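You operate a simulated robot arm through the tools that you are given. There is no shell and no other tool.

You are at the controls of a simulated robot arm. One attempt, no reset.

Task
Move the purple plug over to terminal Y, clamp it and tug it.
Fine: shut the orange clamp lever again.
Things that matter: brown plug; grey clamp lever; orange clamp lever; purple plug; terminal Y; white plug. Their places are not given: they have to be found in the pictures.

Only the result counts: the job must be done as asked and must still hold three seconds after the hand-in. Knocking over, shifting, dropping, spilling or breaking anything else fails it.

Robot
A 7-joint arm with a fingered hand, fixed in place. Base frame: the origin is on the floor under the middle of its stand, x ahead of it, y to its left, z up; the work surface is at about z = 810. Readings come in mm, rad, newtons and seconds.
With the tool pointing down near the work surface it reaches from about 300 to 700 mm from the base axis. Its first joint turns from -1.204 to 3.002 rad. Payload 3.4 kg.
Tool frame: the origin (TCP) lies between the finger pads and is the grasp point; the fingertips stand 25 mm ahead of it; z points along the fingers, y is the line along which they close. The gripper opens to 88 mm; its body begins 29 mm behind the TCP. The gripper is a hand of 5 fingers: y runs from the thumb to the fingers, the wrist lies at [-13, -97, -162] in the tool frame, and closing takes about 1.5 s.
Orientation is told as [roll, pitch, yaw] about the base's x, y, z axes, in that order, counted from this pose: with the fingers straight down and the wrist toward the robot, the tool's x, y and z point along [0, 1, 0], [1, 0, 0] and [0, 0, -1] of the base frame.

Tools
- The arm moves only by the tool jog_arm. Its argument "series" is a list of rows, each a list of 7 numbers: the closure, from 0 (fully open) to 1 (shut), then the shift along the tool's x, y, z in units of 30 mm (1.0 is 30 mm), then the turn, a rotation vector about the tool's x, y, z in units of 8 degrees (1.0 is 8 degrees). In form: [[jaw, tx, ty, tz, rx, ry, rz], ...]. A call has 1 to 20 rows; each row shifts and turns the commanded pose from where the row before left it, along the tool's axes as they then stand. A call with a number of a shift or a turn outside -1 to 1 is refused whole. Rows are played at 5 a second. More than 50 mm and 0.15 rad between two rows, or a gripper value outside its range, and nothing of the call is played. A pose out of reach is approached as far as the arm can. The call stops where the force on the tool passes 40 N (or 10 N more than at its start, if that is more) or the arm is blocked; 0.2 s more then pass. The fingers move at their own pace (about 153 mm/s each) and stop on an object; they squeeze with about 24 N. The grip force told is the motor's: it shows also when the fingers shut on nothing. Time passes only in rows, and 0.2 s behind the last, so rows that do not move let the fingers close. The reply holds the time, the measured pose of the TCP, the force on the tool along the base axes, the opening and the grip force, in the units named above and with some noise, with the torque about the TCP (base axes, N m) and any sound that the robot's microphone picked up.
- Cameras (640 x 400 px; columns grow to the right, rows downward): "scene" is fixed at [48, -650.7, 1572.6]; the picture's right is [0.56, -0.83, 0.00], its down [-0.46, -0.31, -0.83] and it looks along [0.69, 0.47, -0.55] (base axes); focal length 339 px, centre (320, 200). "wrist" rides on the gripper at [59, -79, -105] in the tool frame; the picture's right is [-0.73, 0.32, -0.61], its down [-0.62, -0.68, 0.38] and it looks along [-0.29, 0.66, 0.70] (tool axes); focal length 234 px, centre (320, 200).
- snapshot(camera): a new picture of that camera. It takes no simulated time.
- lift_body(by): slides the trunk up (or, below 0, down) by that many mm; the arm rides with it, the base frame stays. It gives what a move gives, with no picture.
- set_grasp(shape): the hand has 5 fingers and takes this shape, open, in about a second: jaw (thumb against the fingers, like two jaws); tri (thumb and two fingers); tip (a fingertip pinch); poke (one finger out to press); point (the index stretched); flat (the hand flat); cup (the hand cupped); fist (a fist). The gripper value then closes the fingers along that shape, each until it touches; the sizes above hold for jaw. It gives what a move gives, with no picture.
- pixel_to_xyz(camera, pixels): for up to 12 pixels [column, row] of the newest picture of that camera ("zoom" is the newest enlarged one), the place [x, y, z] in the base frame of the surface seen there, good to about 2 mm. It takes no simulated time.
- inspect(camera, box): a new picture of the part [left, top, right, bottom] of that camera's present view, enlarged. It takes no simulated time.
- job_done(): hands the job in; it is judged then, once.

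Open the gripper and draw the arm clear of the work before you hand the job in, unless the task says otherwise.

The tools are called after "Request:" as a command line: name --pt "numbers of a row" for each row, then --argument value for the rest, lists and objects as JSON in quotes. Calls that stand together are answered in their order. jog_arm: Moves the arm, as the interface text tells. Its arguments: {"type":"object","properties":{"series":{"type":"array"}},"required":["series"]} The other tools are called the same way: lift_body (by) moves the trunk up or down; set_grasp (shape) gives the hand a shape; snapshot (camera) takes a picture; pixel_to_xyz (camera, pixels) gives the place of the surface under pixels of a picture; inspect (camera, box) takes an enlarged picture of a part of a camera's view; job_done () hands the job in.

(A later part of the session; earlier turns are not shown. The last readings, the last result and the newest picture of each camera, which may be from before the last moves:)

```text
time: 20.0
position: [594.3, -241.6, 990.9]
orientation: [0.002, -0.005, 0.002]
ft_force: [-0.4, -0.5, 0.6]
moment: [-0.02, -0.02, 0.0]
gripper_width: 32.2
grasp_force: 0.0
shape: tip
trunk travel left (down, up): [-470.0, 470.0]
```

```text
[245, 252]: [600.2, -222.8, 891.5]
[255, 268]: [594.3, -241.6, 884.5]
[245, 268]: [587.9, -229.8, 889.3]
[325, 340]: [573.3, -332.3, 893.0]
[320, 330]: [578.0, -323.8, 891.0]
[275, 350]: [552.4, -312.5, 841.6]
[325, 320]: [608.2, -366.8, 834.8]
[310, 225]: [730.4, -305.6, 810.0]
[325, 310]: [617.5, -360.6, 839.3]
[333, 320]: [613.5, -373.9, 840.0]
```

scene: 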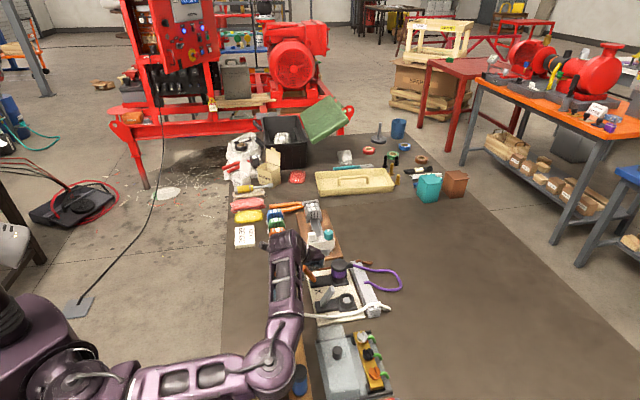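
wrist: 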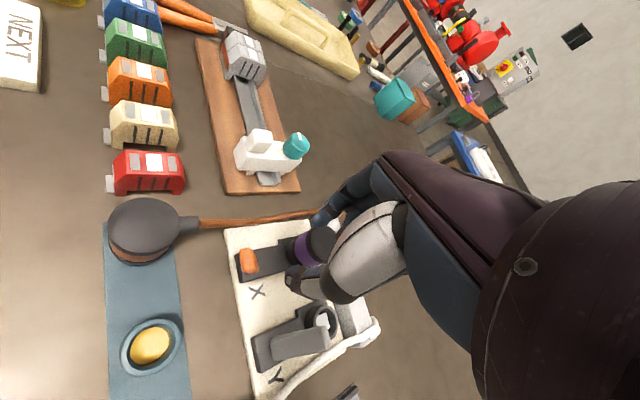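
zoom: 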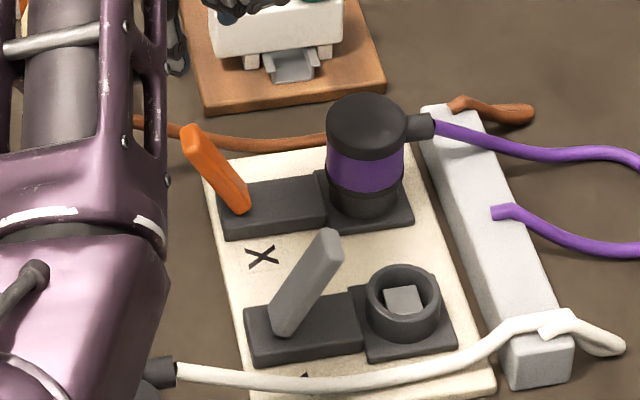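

Orange lever is open. Next I open the grey lever the same way: move to (571.5,-330) above it and lower to about z 915.

Request:
jog_arm --pt "0.62 -0.98 -0.255 0 0 0 0" --pt "0.62 -0.98 -0.255 0 0 0 0" --pt "0.62 -0.98 -0.255 0 0 0 0" --pt "0.62 0 0 0.9 0 0 0" --pt "0.62 0 0 0.9 0 0 0" --pt "0.62 0 0 0.7 0 0 0" --pt "0.62 0 0 0 0 0 0"

Request:
inspect --camera "wrist" --box '[220, 170, 380, 300]'

Request:
inspect --camera "scene" --box '[290, 250, 380, 320]'

```text
time: 21.6
position: [571.0, -329.1, 916.5]
orientation: [0.003, -0.005, 0.003]
ft_force: [-0.1, -1.3, 0.5]
moment: [-0.02, -0.01, 0.02]
gripper_width: 33.4
grasp_force: 0.1
shape: tip
trunk travel left (down, up): [-470.0, 470.0]
```

```text
3.08 times, centred on (300, 235) of wrist
```

zoom: 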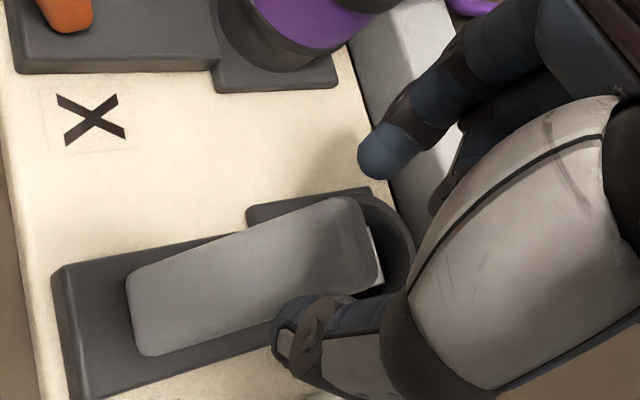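

```text
5.71 times, centred on (335, 285) of scene
```

zoom: 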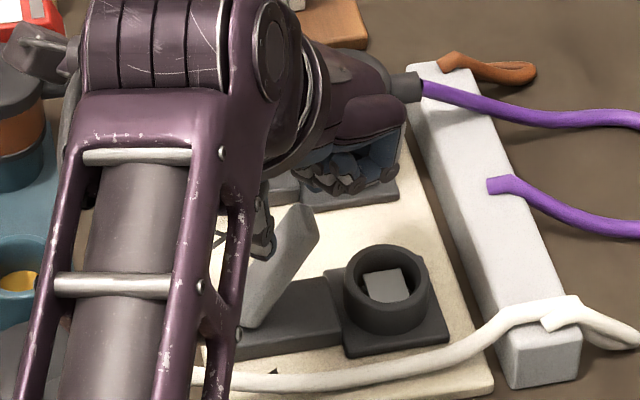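

Same straddle geometry over the grey lever. I descend to about z 893 and push toward -x.

Request:
jog_arm --pt "0.62 0 0.03 0.4 0 0 0" --pt "0.62 0 0 0.37 0 0 0" --pt "0.62 0 0 0 0 0 0" --pt "0.62 0 -0.15 0 0 0 0" --pt "0.62 0 -0.15 0 0 0 0" --pt "0.62 0 0 0 0 0 0"

Request:
inspect --camera "wrist" --box '[220, 170, 380, 300]'

Request:
inspect --camera "scene" --box '[290, 250, 380, 320]'

```text
time: 23.0
position: [565.3, -330.1, 893.4]
orientation: [0.003, -0.004, 0.002]
ft_force: [-0.8, 0.1, 0.7]
moment: [0.01, -0.02, -0.01]
gripper_width: 33.5
grasp_force: 0.1
shape: tip
trunk travel left (down, up): [-470.0, 470.0]
```

```text
3.08 times, centred on (300, 235) of wrist
```

zoom: 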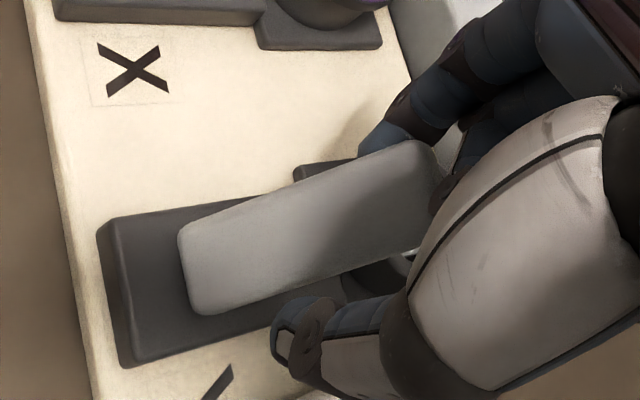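

```text
5.71 times, centred on (335, 285) of scene
```

zoom: 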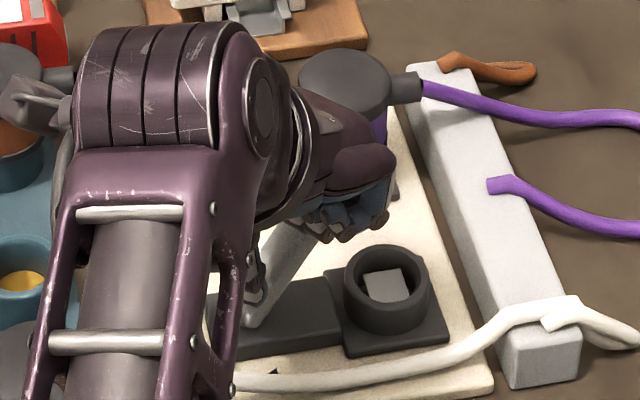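

The index is now behind the grey lever tip. I continue the sweep with a slight rise, as with the orange lever.

Request:
jog_arm --pt "0.62 0.0 -0.15 -0.1 0 0 0" --pt "0.62 0.06 -0.15 -0.07 0 0 0" --pt "0.62 0.1 -0.15 0 0 0 0" --pt "0.62 0.13 -0.15 0 0 0 0" --pt "0.62 0.17 -0.2 0 0 0 0" --pt "0.62 0.17 -0.2 0 0 0 0" --pt "0.62 0.17 -0.2 0 0 0 0" --pt "0.62 0 0 0 0 0 0"

Request:
inspect --camera "wrist" --box '[220, 170, 380, 300]'

Request:
inspect --camera "scene" --box '[290, 250, 380, 320]'

```text
time: 24.8
position: [527.9, -305.4, 898.6]
orientation: [0.003, -0.006, 0.001]
ft_force: [-0.4, -0.2, -0.8]
moment: [-0.01, 0.01, 0.01]
gripper_width: 33.8
grasp_force: 0.1
shape: tip
trunk travel left (down, up): [-470.0, 470.0]
```

```text
3.08 times, centred on (300, 235) of wrist
```

zoom: 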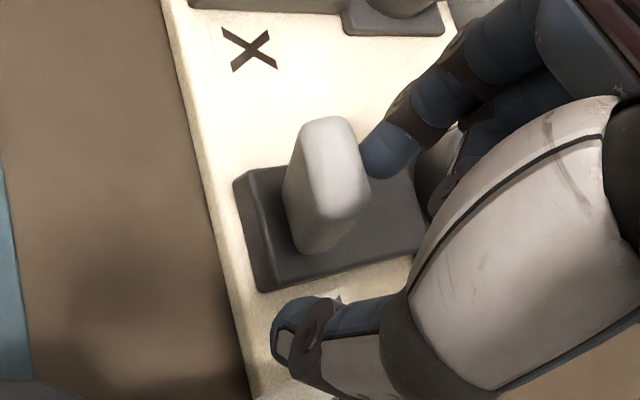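

```text
5.71 times, centred on (335, 285) of scene
```

zoom: 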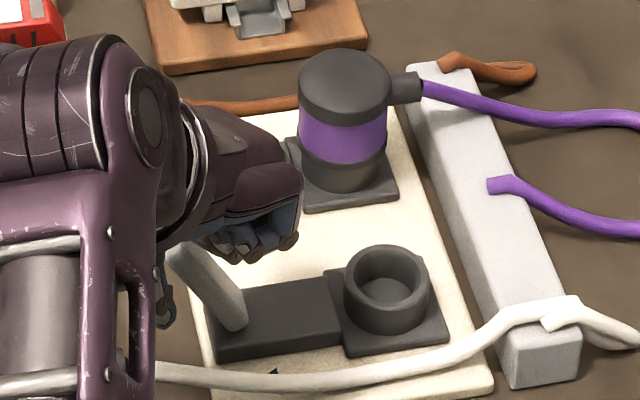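

The grey lever is open too, and the grey block that filled Y's socket has withdrawn, confirming that "toward the plug" was shut. I raise, then move over the purple plug at (667,-299) with about 62 mm opening.

Request:
jog_arm --pt "0.62 0 0 -0.5 0 0 0" --pt "0.62 0 0 -0.9 0 0 0" --pt "0.62 0 0 -0.9 0 0 0" --pt "0.62 0 0 -0.7 0 0 0" --pt "0.3 0.05 0.92 0 0 0 0" --pt "0.3 0.04 0.92 0 0 0 0" --pt "0.3 0.04 0.92 0 0 0 0" --pt "0.3 0.04 0.92 0 0 0 0" --pt "0.3 0.04 0.92 0 0 0 0" --pt "0.3 0 0 0 0 0 0"

Request:
snapshot --camera "wrist"

Request:
inspect --camera "scene" --box '[290, 220, 390, 300]'

```text
time: 27.0
position: [665.7, -296.3, 988.6]
orientation: [0.004, -0.005, 0.002]
ft_force: [-0.5, 0.6, -0.2]
moment: [0.02, -0.03, 0.03]
gripper_width: 61.6
grasp_force: 0.1
shape: tip
trunk travel left (down, up): [-470.0, 470.0]
```

```text
taken
```

wrist: 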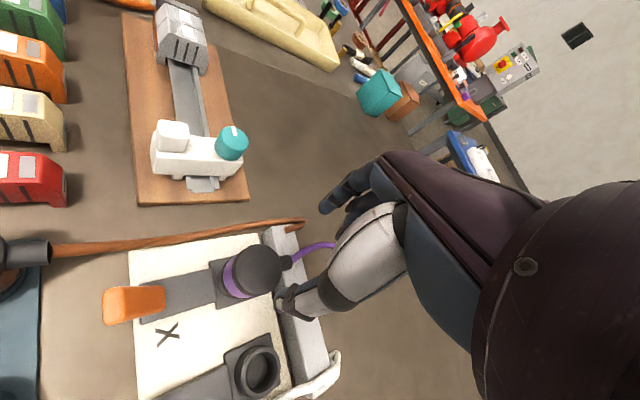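

```text
5.00 times, centred on (340, 260) of scene
```

zoom: 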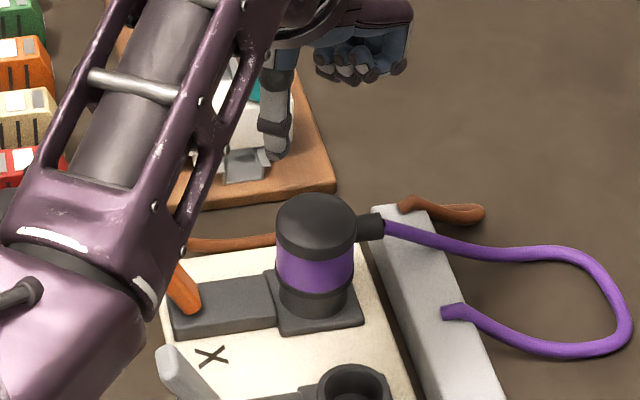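

The pose over the plug is reached. I measure the cap rim and Y socket rim again from this view.

Request:
inspect --camera "wrist" --box '[200, 220, 320, 400]'

```text
2.22 times, centred on (260, 310) of wrist
```

zoom: 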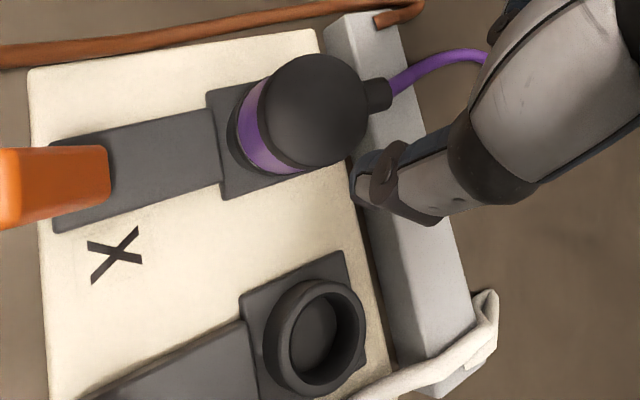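

Request:
pixel_to_xyz --camera "zoom" --pixels '[[318, 108], [318, 62], [362, 105], [325, 155], [285, 85], [265, 120], [315, 285], [350, 325], [315, 385], [275, 335], [312, 330], [355, 190]]'

```text
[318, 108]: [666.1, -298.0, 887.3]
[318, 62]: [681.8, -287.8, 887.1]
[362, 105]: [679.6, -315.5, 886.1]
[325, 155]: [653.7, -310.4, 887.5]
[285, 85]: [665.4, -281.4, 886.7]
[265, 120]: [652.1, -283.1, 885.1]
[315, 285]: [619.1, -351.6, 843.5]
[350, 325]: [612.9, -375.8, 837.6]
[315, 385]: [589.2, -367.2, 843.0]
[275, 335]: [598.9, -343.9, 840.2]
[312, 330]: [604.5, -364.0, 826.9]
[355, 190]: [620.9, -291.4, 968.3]
```

Cap centre confirmed at (667,-299). I descend to about z 905 with the pinch straddling the cap along x and look.

Request:
jog_arm --pt "0.3 -0.09 0.04 0.9 0 0 0" --pt "0.3 0 0 0.9 0 0 0" --pt "0.3 0 0 0.9 0 0 0" --pt "0.3 0 0 0 0 0 0"

Request:
inspect --camera "wrist" --box '[240, 170, 400, 300]'

Request:
inspect --camera "scene" --box '[300, 230, 380, 290]'

```text
time: 28.0
position: [666.2, -298.7, 908.5]
orientation: [0.004, -0.005, 0.001]
ft_force: [0.3, 0.0, -0.5]
moment: [0.0, 0.0, -0.02]
gripper_width: 61.3
grasp_force: 0.0
shape: tip
trunk travel left (down, up): [-470.0, 470.0]
```

```text
3.08 times, centred on (320, 235) of wrist
```

zoom: 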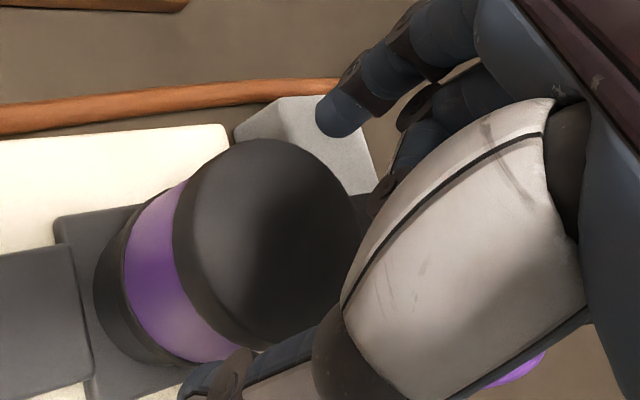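

```text
6.67 times, centred on (340, 260) of scene
```

zoom: 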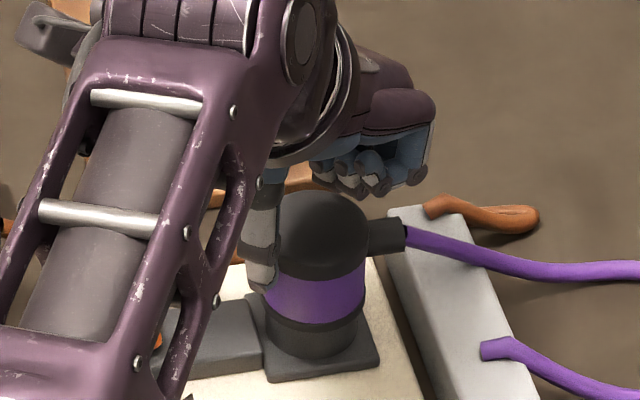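

The thumb and index straddle the plug. I descend to about z 882 in small steps watching for contact on the cap.

Request:
jog_arm --pt "0.3 0 0.02 0.35 0 0 0" --pt "0.3 0 0 0.3 0 0 0" --pt "0.3 0 0 0.2 0 0 0" --pt "0.3 0 0 0 0 0 0"

Request:
inspect --camera "scene" --box '[310, 240, 370, 285]'

```text
time: 29.0
position: [668.9, -299.7, 884.1]
orientation: [0.004, -0.007, 0.003]
ft_force: [1.5, 0.1, 1.9]
moment: [-0.04, -0.06, -0.02]
gripper_width: 61.1
grasp_force: 0.1
shape: tip
trunk travel left (down, up): [-470.0, 470.0]
```

```text
8.89 times, centred on (340, 262) of scene
```

zoom: 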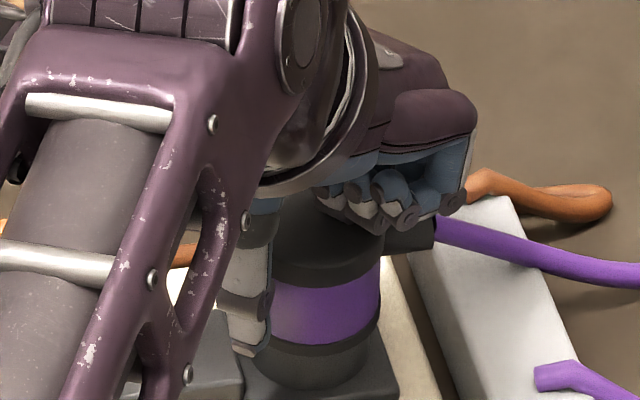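

At z 884 only ~2 N shows. I close the pinch on the plug.

Request:
jog_arm --pt "0.5 0 0 0 0 0 0" --pt "1 0 0 0 0 0 0" --pt "1 0 0 0 0 0 0" --pt "1 0 0 0 0 0 0" --pt "1 0 0 0 0 0 0" --pt "1 0 0 0 0 0 0" --pt "1 0 0 0 0 0 0"

Request:
inspect --camera "scene" --box '[310, 240, 370, 285]'

Request:
inspect --camera "wrist" --box '[240, 170, 400, 300]'

```text
time: 30.6
position: [668.9, -300.0, 882.8]
orientation: [0.004, -0.005, 0.002]
ft_force: [0.5, 0.9, 2.6]
moment: [0.01, -0.03, -0.03]
gripper_width: 38.8
grasp_force: 23.7
shape: tip
trunk travel left (down, up): [-470.0, 470.0]
```

```text
8.89 times, centred on (340, 262) of scene
```

zoom: 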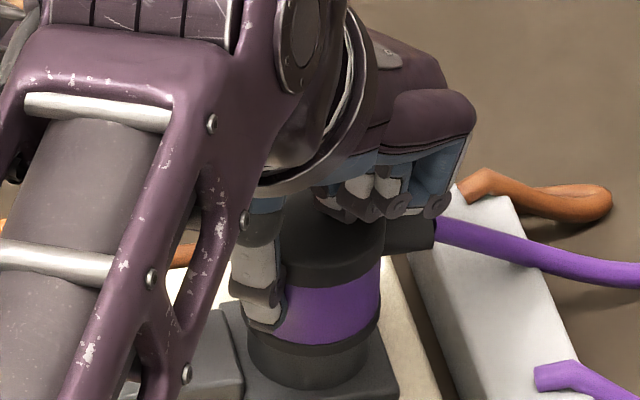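

```text
3.08 times, centred on (320, 235) of wrist
```

zoom: 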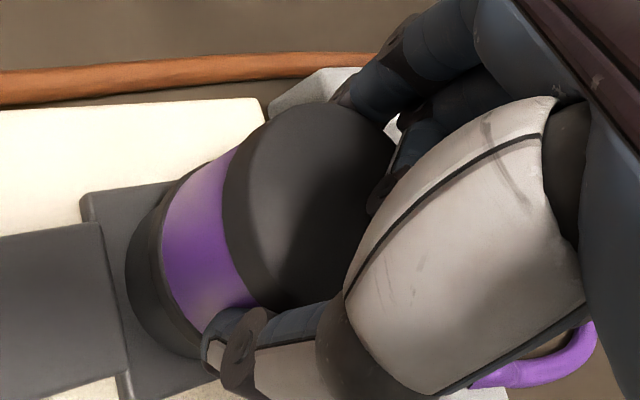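

Gripped at 38.8 mm with 23.7 N. I lift slowly 15 mm and read the force.

Request:
jog_arm --pt "1 0 0 -0.15 0 0 0" --pt "1 0 0 -0.15 0 0 0" --pt "1 0 0 -0.2 0 0 0" --pt "1 0 0 0 0 0 0"

Request:
inspect --camera "scene" --box '[310, 240, 370, 285]'

```text
time: 31.6
position: [670.4, -300.9, 897.4]
orientation: [0.002, -0.005, 0.004]
ft_force: [-0.2, -0.1, -1.8]
moment: [-0.04, 0.0, -0.02]
gripper_width: 38.3
grasp_force: 23.7
shape: tip
trunk travel left (down, up): [-470.0, 470.0]
```

```text
8.89 times, centred on (340, 262) of scene
```

zoom: 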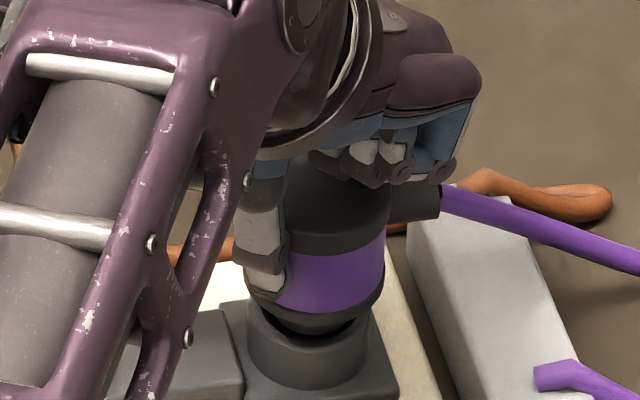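

The plug comes out cleanly. I lift another 32 mm so its bottom clears the socket rims.

Request:
jog_arm --pt "1 0 0 -0.35 0 0 0" --pt "1 0 0 -0.35 0 0 0" --pt "1 0 0 -0.37 0 0 0" --pt "1 0 0 0 0 0 0"

Request:
inspect --camera "scene" --box '[300, 220, 400, 300]'

Request:
snapshot --camera "wrist"

```text
time: 32.6
position: [668.6, -300.6, 930.6]
orientation: [0.004, -0.005, 0.002]
ft_force: [-0.1, -0.2, -2.0]
moment: [-0.03, 0.0, -0.04]
gripper_width: 38.4
grasp_force: 24.2
shape: tip
trunk travel left (down, up): [-470.0, 470.0]
```

```text
5.00 times, centred on (350, 260) of scene
```

zoom: 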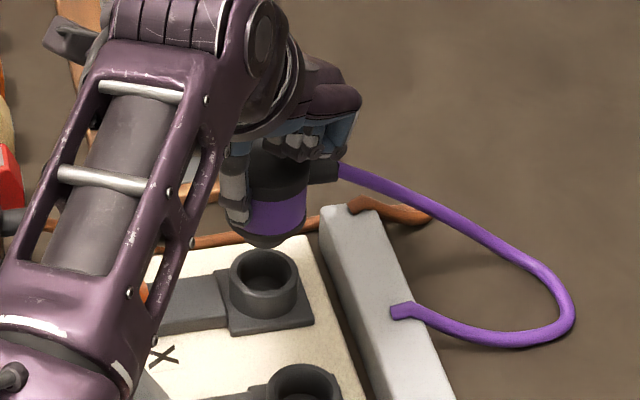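

```text
taken
```

wrist: 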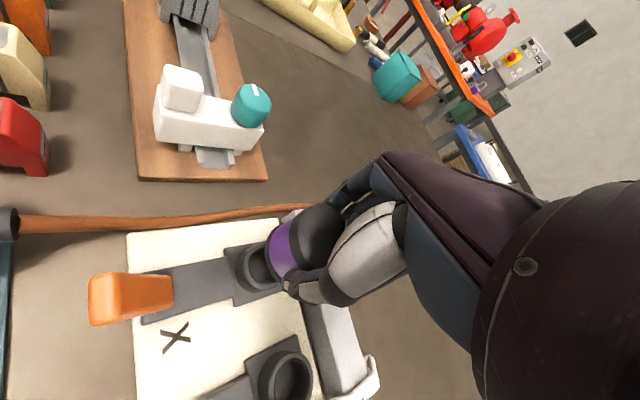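

The plug hangs clear and upright. I carry it 90 mm along the board, by (-63.6,-63.6), to above Y.

Request:
jog_arm --pt "1 -0.53 -0.53 0 0 0 0" --pt "1 -0.53 -0.53 0 0 0 0" --pt "1 -0.53 -0.53 0 0 0 0" --pt "1 -0.53 -0.53 0 0 0 0" --pt "1 0 0 0 0 0 0" --pt "1 0 0 0 0 0 0"

Request:
inspect --camera "scene" --box '[300, 230, 400, 320]'

Request:
snapshot --camera "wrist"

```text
time: 34.0
position: [603.2, -364.6, 927.6]
orientation: [0.001, -0.005, 0.003]
ft_force: [0.1, 0.6, -0.5]
moment: [-0.01, 0.02, 0.0]
gripper_width: 38.6
grasp_force: 24.3
shape: tip
trunk travel left (down, up): [-470.0, 470.0]
```

```text
4.44 times, centred on (350, 275) of scene
```

zoom: 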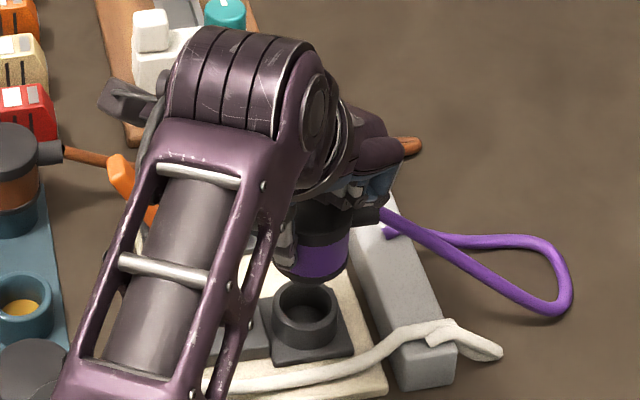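

```text
taken
```

wrist: 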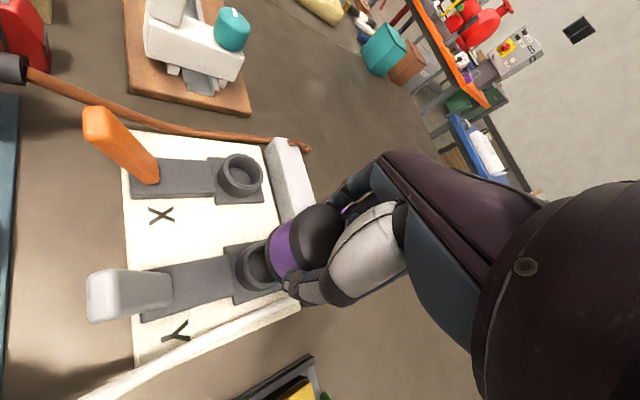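

The view of socket Y under the plug matches the earlier view of X. I lower 24 mm, then check alignment at the rim.

Request:
jog_arm --pt "1 0 0 0.3 0 0 0" --pt "1 0 0 0.25 0 0 0" --pt "1 0 0 0.15 0 0 0" --pt "1 0 0 0 0 0 0"

Request:
inspect --camera "scene" --box '[330, 270, 390, 320]'

Request:
inspect --camera "wrist" --box '[200, 200, 340, 310]'

```text
time: 35.0
position: [605.2, -365.2, 908.0]
orientation: [0.003, -0.005, 0.003]
ft_force: [-0.8, -0.4, -1.0]
moment: [0.01, -0.04, -0.02]
gripper_width: 38.4
grasp_force: 23.9
shape: tip
trunk travel left (down, up): [-470.0, 470.0]
```

```text
8.00 times, centred on (360, 295) of scene
```

zoom: 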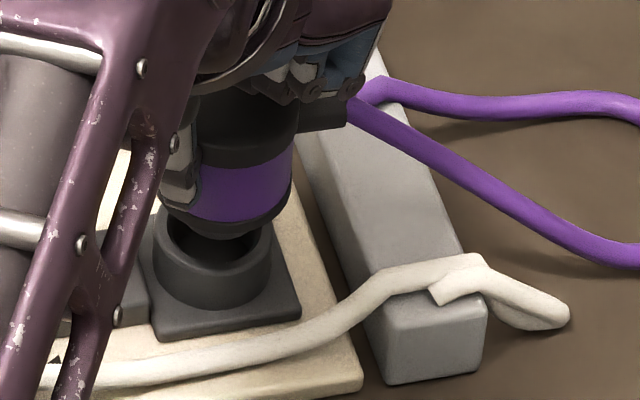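

```text
3.64 times, centred on (270, 255) of wrist
```

zoom: 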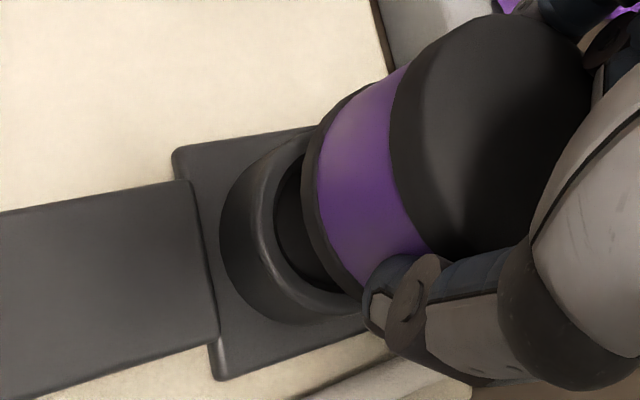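

I measure the socket rim and plug cap points in this view to check their alignment.

Request:
pixel_to_xyz --camera "zoom" --pixels '[[224, 240], [250, 180], [285, 150], [245, 285], [290, 318], [335, 322], [262, 225], [395, 130], [410, 190], [450, 245], [430, 70], [480, 25]]'

Request:
pixel_to_xyz --camera "zoom" --pixels '[[540, 25], [580, 60], [470, 130], [325, 150], [345, 220], [370, 260], [180, 160], [220, 375], [190, 185], [215, 340], [310, 190], [320, 240]]'

```text
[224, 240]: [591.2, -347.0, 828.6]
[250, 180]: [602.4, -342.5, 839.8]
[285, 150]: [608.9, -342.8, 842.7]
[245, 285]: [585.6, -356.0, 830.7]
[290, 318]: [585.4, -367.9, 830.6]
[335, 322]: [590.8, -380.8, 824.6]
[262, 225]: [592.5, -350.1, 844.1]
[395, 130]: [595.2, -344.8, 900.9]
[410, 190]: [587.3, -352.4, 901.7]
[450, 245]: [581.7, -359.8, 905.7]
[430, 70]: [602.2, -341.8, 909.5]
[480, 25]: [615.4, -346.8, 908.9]
```

```text
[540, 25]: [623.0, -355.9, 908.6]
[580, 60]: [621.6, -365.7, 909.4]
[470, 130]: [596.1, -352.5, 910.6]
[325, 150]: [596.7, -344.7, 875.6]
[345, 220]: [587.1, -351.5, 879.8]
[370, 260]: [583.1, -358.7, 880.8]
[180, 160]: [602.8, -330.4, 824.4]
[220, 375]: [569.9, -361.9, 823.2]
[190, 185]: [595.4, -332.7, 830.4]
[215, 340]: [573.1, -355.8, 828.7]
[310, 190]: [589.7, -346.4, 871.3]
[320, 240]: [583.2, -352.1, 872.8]
```

Fits give plug axis ≈(602.8,-362) and socket axis ≈(604.2,-362.3), aligned within measuring error. I lower gently in small steps and watch the force.

Request:
jog_arm --pt "1 0 0 0.1 0 0 0" --pt "1 0 0 0.1 0 0 0" --pt "1 0 0 0 0 0 0"

Request:
inspect --camera "scene" --box '[330, 270, 390, 320]'

```text
time: 35.8
position: [605.3, -364.6, 901.6]
orientation: [0.003, -0.004, 0.001]
ft_force: [0.2, -0.5, -1.8]
moment: [-0.01, 0.02, -0.02]
gripper_width: 38.6
grasp_force: 24.5
shape: tip
trunk travel left (down, up): [-470.0, 470.0]
```

```text
8.00 times, centred on (360, 295) of scene
```

zoom: 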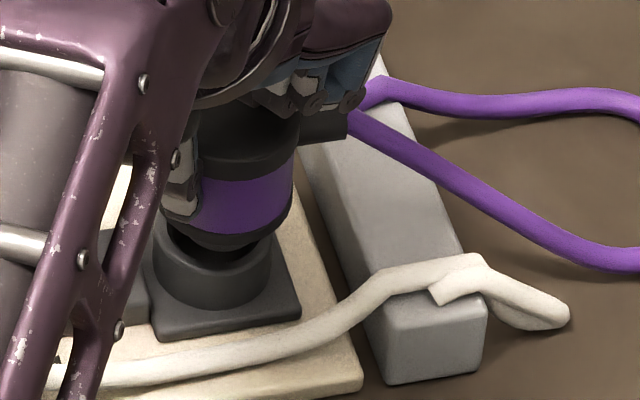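

I zoom in on the plug/socket mouth to check lateral alignment at the rim.

Request:
inspect --camera "scene" --box '[344, 285, 372, 312]'

Request:
inspect --camera "wrist" --box '[240, 210, 320, 300]'

```text
14.81 times, centred on (358, 298) of scene
```

zoom: 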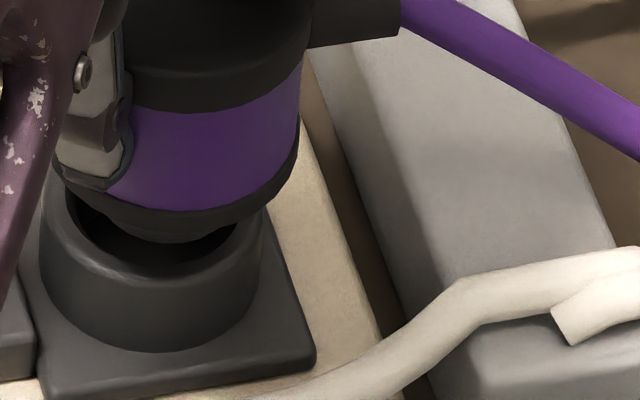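

```text
4.44 times, centred on (280, 255) of wrist
```

zoom: 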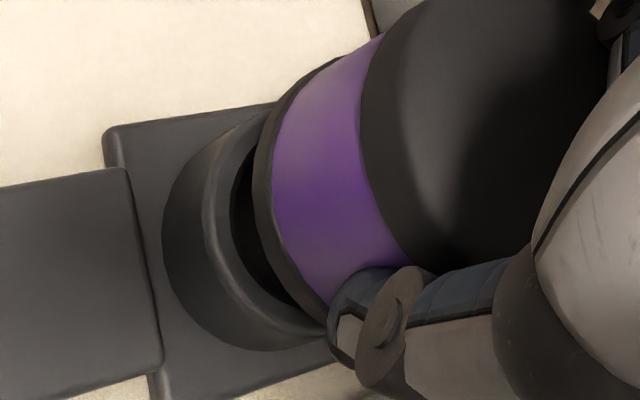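

The nose seems perhaps 1–2 mm toward +x' of the mouth, but tapered. I shift about 1.5 mm along (-x,+y) and lower 5 mm, watching lateral force.

Request:
jog_arm --pt "1 0.035 -0.035 0.08 0 0 0" --pt "1 0 0 0.08 0 0 0" --pt "1 0 0 0 0 0 0"

Request:
inspect --camera "scene" --box '[344, 285, 372, 312]'

Request:
inspect --camera "wrist" --box '[240, 210, 320, 300]'

```text
time: 36.6
position: [604.3, -364.1, 898.1]
orientation: [0.004, -0.004, 0.003]
ft_force: [0.5, 0.2, -0.9]
moment: [0.0, -0.04, -0.01]
gripper_width: 38.4
grasp_force: 24.1
shape: tip
trunk travel left (down, up): [-470.0, 470.0]
```

```text
14.81 times, centred on (358, 298) of scene
```

zoom: 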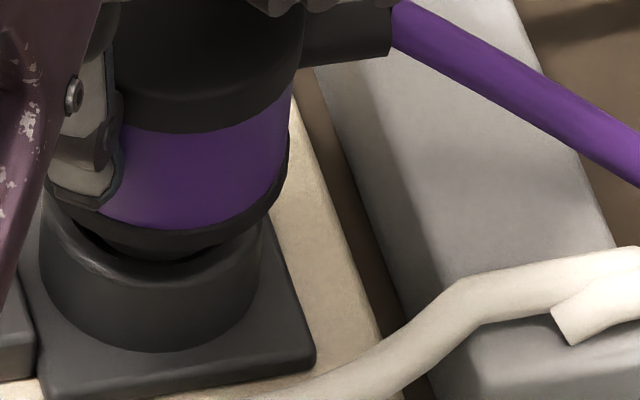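

```text
4.44 times, centred on (280, 255) of wrist
```

zoom: 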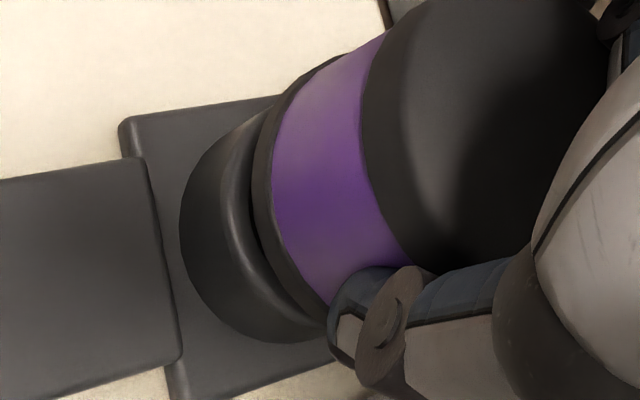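

Comparing with the same view when lifting from X, the original 90 mm offset was right, so I undo the 1.5 mm shift and lower another 6 mm.

Request:
jog_arm --pt "1 -0.035 0.035 0.05 0 0 0" --pt "1 0 0 0.08 0 0 0" --pt "1 0 0 0.07 0 0 0" --pt "1 0 0 0 0 0 0"

Request:
inspect --camera "scene" --box '[344, 285, 372, 312]'

```text
time: 37.6
position: [605.0, -365.3, 890.3]
orientation: [0.005, -0.006, 0.001]
ft_force: [0.2, 0.7, -0.4]
moment: [0.03, 0.06, -0.01]
gripper_width: 38.1
grasp_force: 23.7
shape: tip
trunk travel left (down, up): [-470.0, 470.0]
```

```text
14.81 times, centred on (358, 298) of scene
```

zoom: 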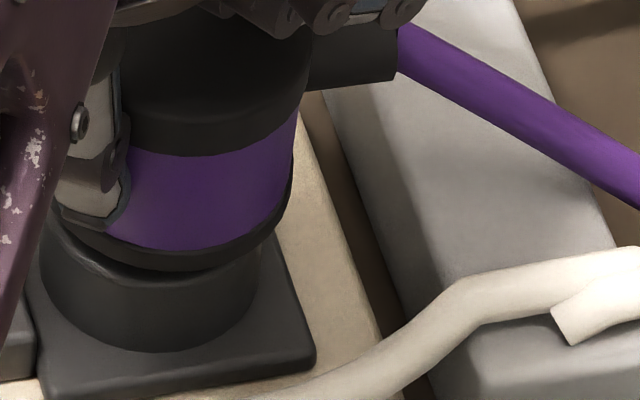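

Still no resistance at z 890; seated height should be near 883. I lower in 2.5 mm steps.

Request:
jog_arm --pt "1 0 0 0.08 0 0 0" --pt "1 0 0 0.08 0 0 0" --pt "1 0 0 0.07 0 0 0" --pt "1 0 0 0 0 0 0"

Request:
inspect --camera "scene" --box '[344, 285, 372, 312]'

```text
time: 38.6
position: [606.7, -365.1, 884.2]
orientation: [0.002, -0.005, 0.002]
ft_force: [-0.6, 1.1, -0.4]
moment: [0.03, 0.02, -0.02]
gripper_width: 38.4
grasp_force: 24.4
shape: tip
trunk travel left (down, up): [-470.0, 470.0]
```

```text
14.81 times, centred on (358, 298) of scene
```

zoom: 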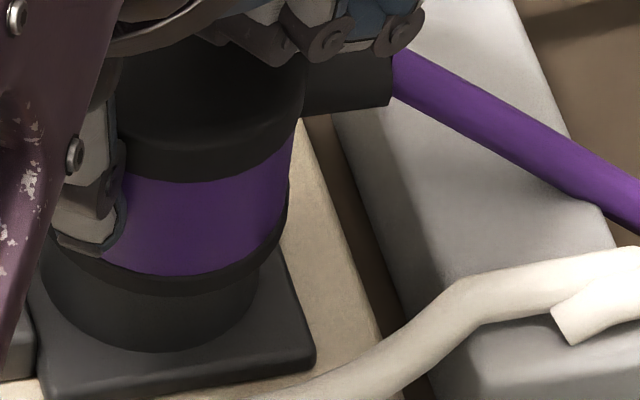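

Ring is nearly on the rim. I press down gently in small steps until a seating force appears.

Request:
jog_arm --pt "1 0 0 0.05 0 0 0" --pt "1 0 0 0.05 0 0 0" --pt "1 0 0 0 0 0 0"

```text
time: 39.4
position: [605.0, -362.7, 882.3]
orientation: [0.002, -0.008, 0.001]
ft_force: [0.5, -0.5, 2.5]
moment: [-0.04, -0.07, -0.05]
gripper_width: 38.6
grasp_force: 23.9
shape: tip
trunk travel left (down, up): [-470.0, 470.0]
```

Request:
jog_arm --pt "1 0 0 0.04 0 0 0" --pt "1 0 0 0.04 0 0 0" --pt "1 0 0 0 0 0 0"

Request:
inspect --camera "scene" --box '[344, 280, 372, 312]'

Request:
snapshot --camera "wrist"

```text
time: 40.2
position: [605.0, -364.4, 882.6]
orientation: [0.001, -0.009, 0.003]
ft_force: [0.4, -1.4, 14.0]
moment: [-0.11, -0.3, -0.05]
gripper_width: 38.3
grasp_force: 23.5
shape: tip
trunk travel left (down, up): [-470.0, 470.0]
```

```text
12.50 times, centred on (358, 296) of scene
```

zoom: 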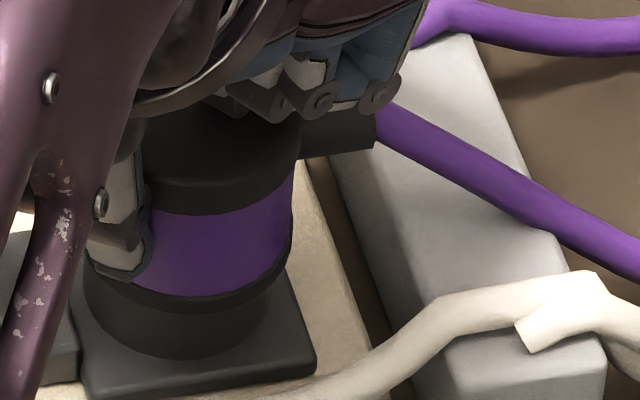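

```text
taken
```

wrist: 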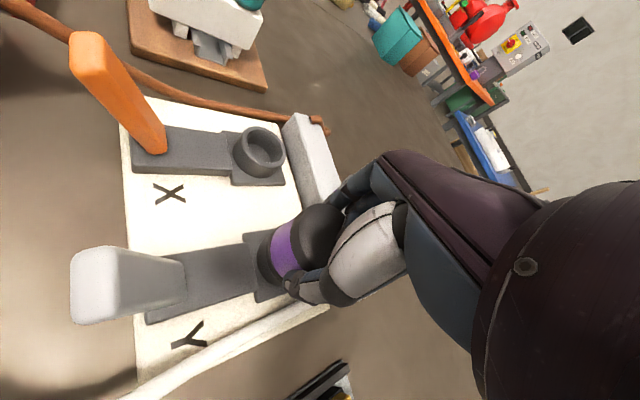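

14 N at z 882.6, same as the seated height at X: the plug is home in Y. I ease off 2 mm, open the fingers and rise straight up.

Request:
jog_arm --pt "1 0 0 -0.06 0 0 0" --pt "0.3 0 0 0 0 0 0" --pt "0.3 0 0 0 0 0 0" --pt "0.3 0 0 0 0 0 0" --pt "0.3 0 0 0 0 0 0"

Request:
inspect --camera "scene" --box '[330, 270, 390, 320]'

```text
time: 41.4
position: [605.3, -363.6, 883.8]
orientation: [0.002, -0.007, 0.001]
ft_force: [-1.2, -1.3, 9.0]
moment: [-0.09, -0.2, -0.05]
gripper_width: 61.1
grasp_force: 0.1
shape: tip
trunk travel left (down, up): [-470.0, 470.0]
```

```text
8.00 times, centred on (360, 295) of scene
```

zoom: 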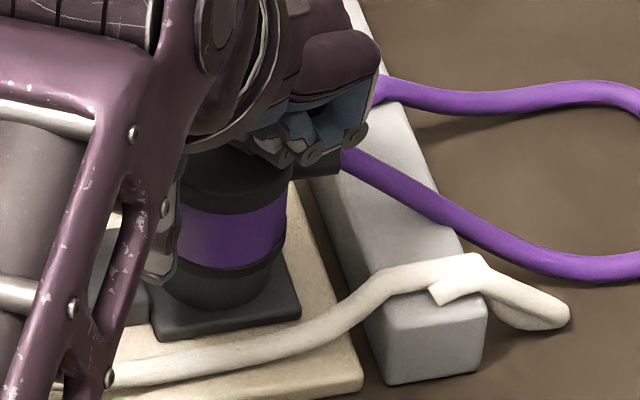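

Fingers are open; the remaining 9 N is the curled knuckles on the cap. I rise straight up.

Request:
jog_arm --pt "0.3 0 0 -0.2 0 0 0" --pt "0.3 0 0 -0.5 0 0 0" --pt "0.3 0 0 -0.9 0 0 0" --pt "0.3 0 0 -0.9 0 0 0" --pt "0.3 0 0 -0.9 0 0 0" --pt "0.3 0 0 0 0 0 0"

Request:
snapshot --camera "wrist"

Request:
inspect --camera "scene" --box '[290, 240, 390, 320]'

```text
time: 42.8
position: [606.1, -361.9, 984.2]
orientation: [0.003, -0.006, 0.003]
ft_force: [-0.3, 0.1, 0.8]
moment: [0.01, -0.04, 0.01]
gripper_width: 61.5
grasp_force: 0.0
shape: tip
trunk travel left (down, up): [-470.0, 470.0]
```

```text
taken
```

wrist: 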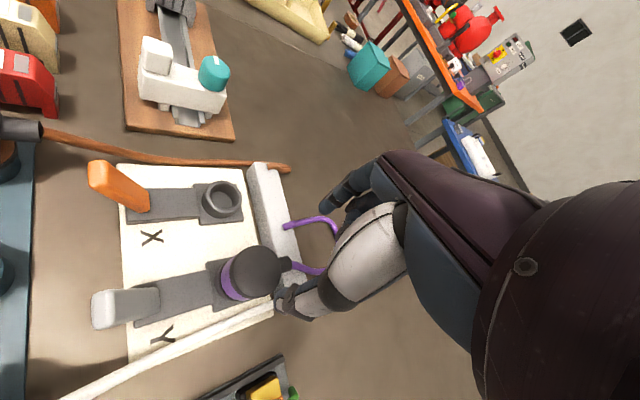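

```text
5.00 times, centred on (340, 280) of scene
```

zoom: 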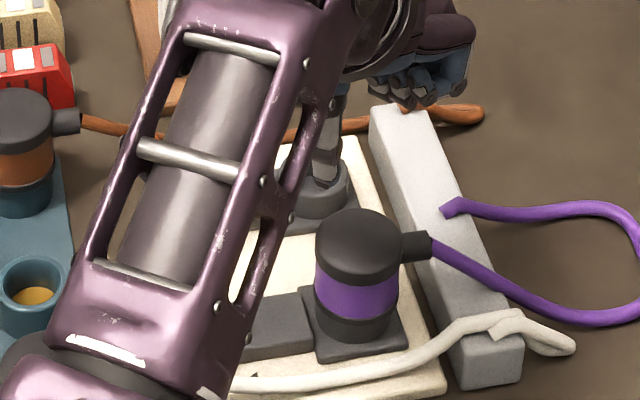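

The plug sits in Y. I measure its cap height, the levers, and the white plug/cable near the area where I will push the grey lever shut.

Request:
pixel_to_xyz --camera "wrist" --pixels '[[255, 268], [235, 268], [258, 248], [105, 310], [125, 308], [150, 300], [100, 385], [180, 345], [230, 322], [100, 175], [5, 275], [60, 375]]'

Request:
snapshot --camera "scene"

```text
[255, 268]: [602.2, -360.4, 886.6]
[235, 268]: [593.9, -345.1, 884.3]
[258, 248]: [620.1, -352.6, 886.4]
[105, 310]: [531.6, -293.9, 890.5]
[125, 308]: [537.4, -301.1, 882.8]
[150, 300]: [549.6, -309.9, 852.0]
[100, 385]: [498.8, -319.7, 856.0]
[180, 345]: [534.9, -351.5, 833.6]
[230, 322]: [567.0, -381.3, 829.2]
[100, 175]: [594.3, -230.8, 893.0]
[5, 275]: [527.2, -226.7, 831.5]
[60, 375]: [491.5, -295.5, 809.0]
```

```text
taken
```

scene: 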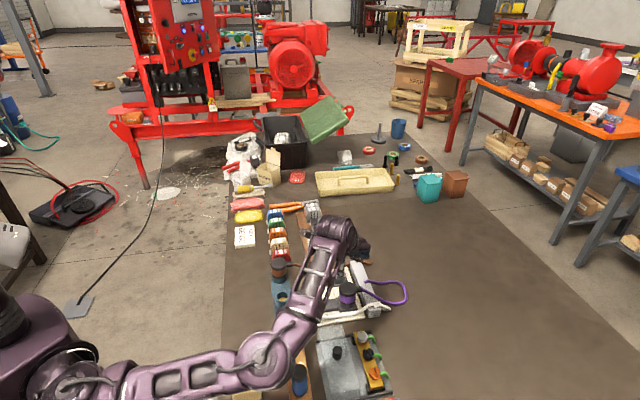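

The plug is fully seated (cap z ≈ 886.6). Now I close the pinch into a "poker" and move high to behind the open grey lever, at about (508,-274).

Request:
jog_arm --pt "1 0.742 -0.817 0 0 0 0" --pt "1 0.742 -0.817 0 0 0 0" --pt "1 0.742 -0.817 0 0 0 0" --pt "1 0.742 -0.817 0 0 0 0" --pt "1 0 0 0.8 0 0 0" --pt "1 0 0 0.3 0 0 0" --pt "1 0 0 0 0 0 0"

Request:
snapshot --camera "wrist"

Request:
inspect --camera "wrist" --box '[220, 170, 380, 300]'

Request:
inspect --camera "scene" --box '[260, 230, 380, 330]'

```text
time: 44.4
position: [508.1, -275.7, 946.4]
orientation: [0.003, -0.004, 0.0]
ft_force: [0.6, 0.3, -0.8]
moment: [0.0, -0.02, 0.0]
gripper_width: 0.0
grasp_force: 24.3
shape: tip
trunk travel left (down, up): [-470.0, 470.0]
```

```text
taken
```

wrist: 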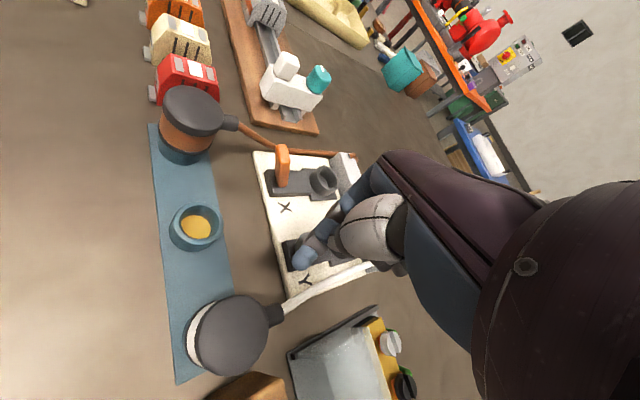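

```text
3.08 times, centred on (300, 235) of wrist
```

zoom: 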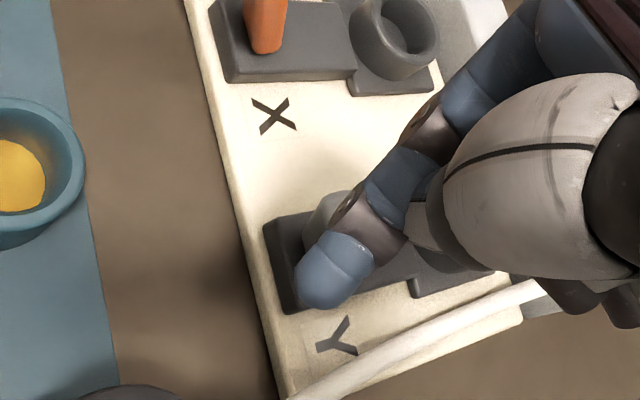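

```text
4.00 times, centred on (320, 280) of scene
```

zoom: 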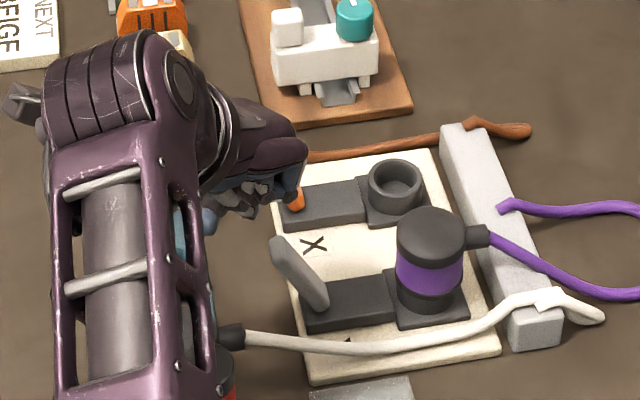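

I measure the closed fingertip location and the white plug's cap.

Request:
pixel_to_xyz --camera "wrist" --pixels '[[301, 266], [297, 262], [308, 255], [306, 264], [320, 245], [330, 235], [345, 225], [340, 250], [230, 330], [268, 315], [215, 310], [240, 365]]'

```text
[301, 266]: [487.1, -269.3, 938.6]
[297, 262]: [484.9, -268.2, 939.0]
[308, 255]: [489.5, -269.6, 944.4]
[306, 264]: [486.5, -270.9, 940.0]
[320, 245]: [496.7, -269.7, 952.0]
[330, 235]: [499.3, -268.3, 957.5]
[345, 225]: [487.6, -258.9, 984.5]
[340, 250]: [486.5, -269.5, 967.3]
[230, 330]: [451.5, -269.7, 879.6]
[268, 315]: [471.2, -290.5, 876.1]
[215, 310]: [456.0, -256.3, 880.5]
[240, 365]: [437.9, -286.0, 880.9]
```

Fully closed, the index curls in and is a poor poker, so I use the straddle again with the thumb pushing. I open to about 40 mm, move above (536,-295) and lower to z≈915.

Request:
jog_arm --pt "0.55 0 0 -0.5 0 0 0" --pt "0.55 -0.32 0.47 0 0 0 0" --pt "0.55 -0.32 0.47 0 0 0 0" --pt "0.55 0 0 0.5 0 0 0" --pt "0.55 0 0 0.9 0 0 0" --pt "0.55 0 0 0.1 0 0 0" --pt "0.55 0 0 0 0 0 0"

Request:
snapshot --camera "wrist"

Request:
inspect --camera "wrist" --box '[220, 170, 380, 300]'

Request:
inspect --camera "scene" --box '[280, 250, 380, 320]'

```text
time: 46.0
position: [535.0, -295.8, 919.8]
orientation: [0.005, -0.006, 0.002]
ft_force: [-0.3, -0.3, -0.4]
moment: [-0.01, 0.02, -0.01]
gripper_width: 39.6
grasp_force: 0.1
shape: tip
trunk travel left (down, up): [-470.0, 470.0]
```

```text
taken
```

wrist: 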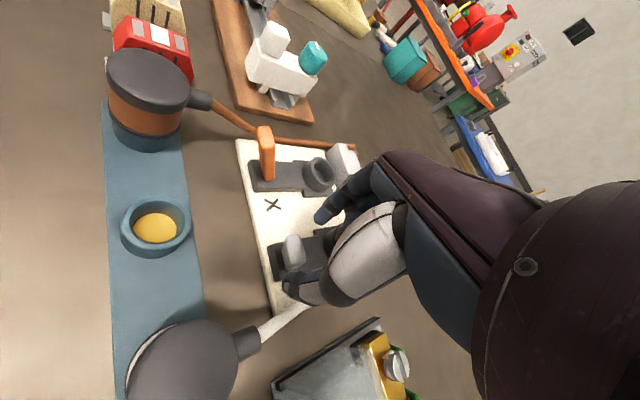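

```text
3.08 times, centred on (300, 235) of wrist
```

zoom: 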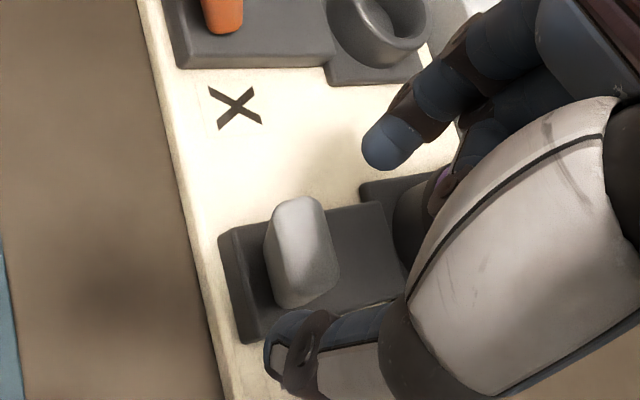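

```text
5.71 times, centred on (330, 285) of scene
```

zoom: 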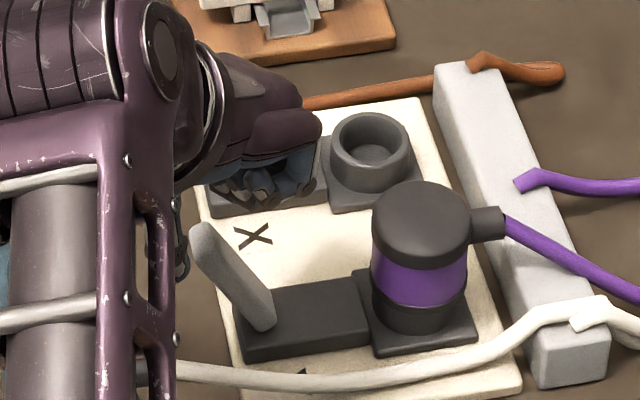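

I measure thumb and index tips against the grey lever's tip.

Request:
pixel_to_xyz --camera "wrist" --pixels '[[287, 284], [292, 275], [303, 275], [316, 217], [323, 212], [296, 240], [287, 250], [305, 255], [293, 265]]'

```text
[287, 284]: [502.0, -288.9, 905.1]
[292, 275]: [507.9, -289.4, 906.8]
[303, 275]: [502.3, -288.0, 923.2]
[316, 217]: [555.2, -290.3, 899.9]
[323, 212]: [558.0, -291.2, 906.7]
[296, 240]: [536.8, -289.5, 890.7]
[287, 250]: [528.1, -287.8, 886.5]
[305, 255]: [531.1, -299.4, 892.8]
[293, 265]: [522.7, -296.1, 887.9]
```

Thumb inner face is at x≈513, the lever's near corner at x≈522, index at 555. I descend to z≈889 and begin pushing toward +x with the thumb.

Request:
jog_arm --pt "0.55 0 0 0.4 0 0 0" --pt "0.55 0 0 0.4 0 0 0" --pt "0.55 0 0 0.22 0 0 0" --pt "0.55 0 0 0 0 0 0" --pt "0.55 0 0.15 0 0 0 0" --pt "0.55 0 0.15 0 0 0 0" --pt "0.55 0 0.15 0 0 0 0" --pt "0.55 0 0 0 0 0 0"

Request:
inspect --camera "wrist" --box '[220, 170, 380, 300]'

Request:
inspect --camera "scene" --box '[280, 250, 380, 320]'

```text
time: 47.8
position: [546.8, -294.1, 889.6]
orientation: [0.004, -0.005, 0.002]
ft_force: [-1.1, -0.4, 0.5]
moment: [-0.01, -0.04, -0.01]
gripper_width: 40.0
grasp_force: 0.0
shape: tip
trunk travel left (down, up): [-470.0, 470.0]
```

```text
3.08 times, centred on (300, 235) of wrist
```

zoom: 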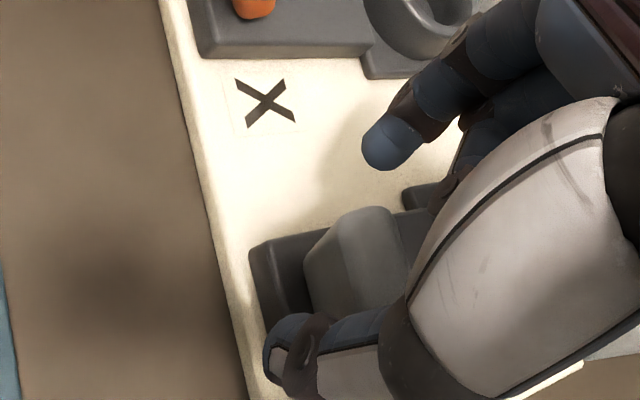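

```text
5.71 times, centred on (330, 285) of scene
```

zoom: 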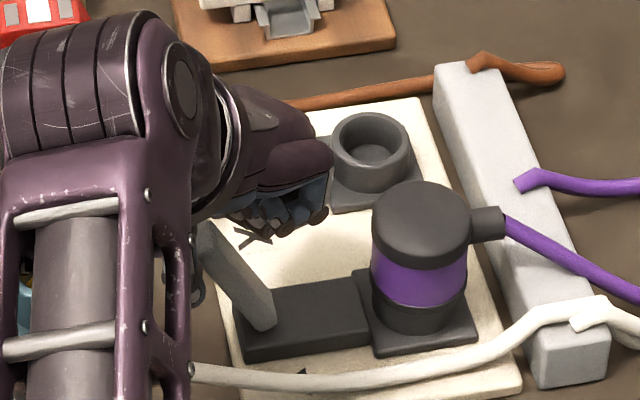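

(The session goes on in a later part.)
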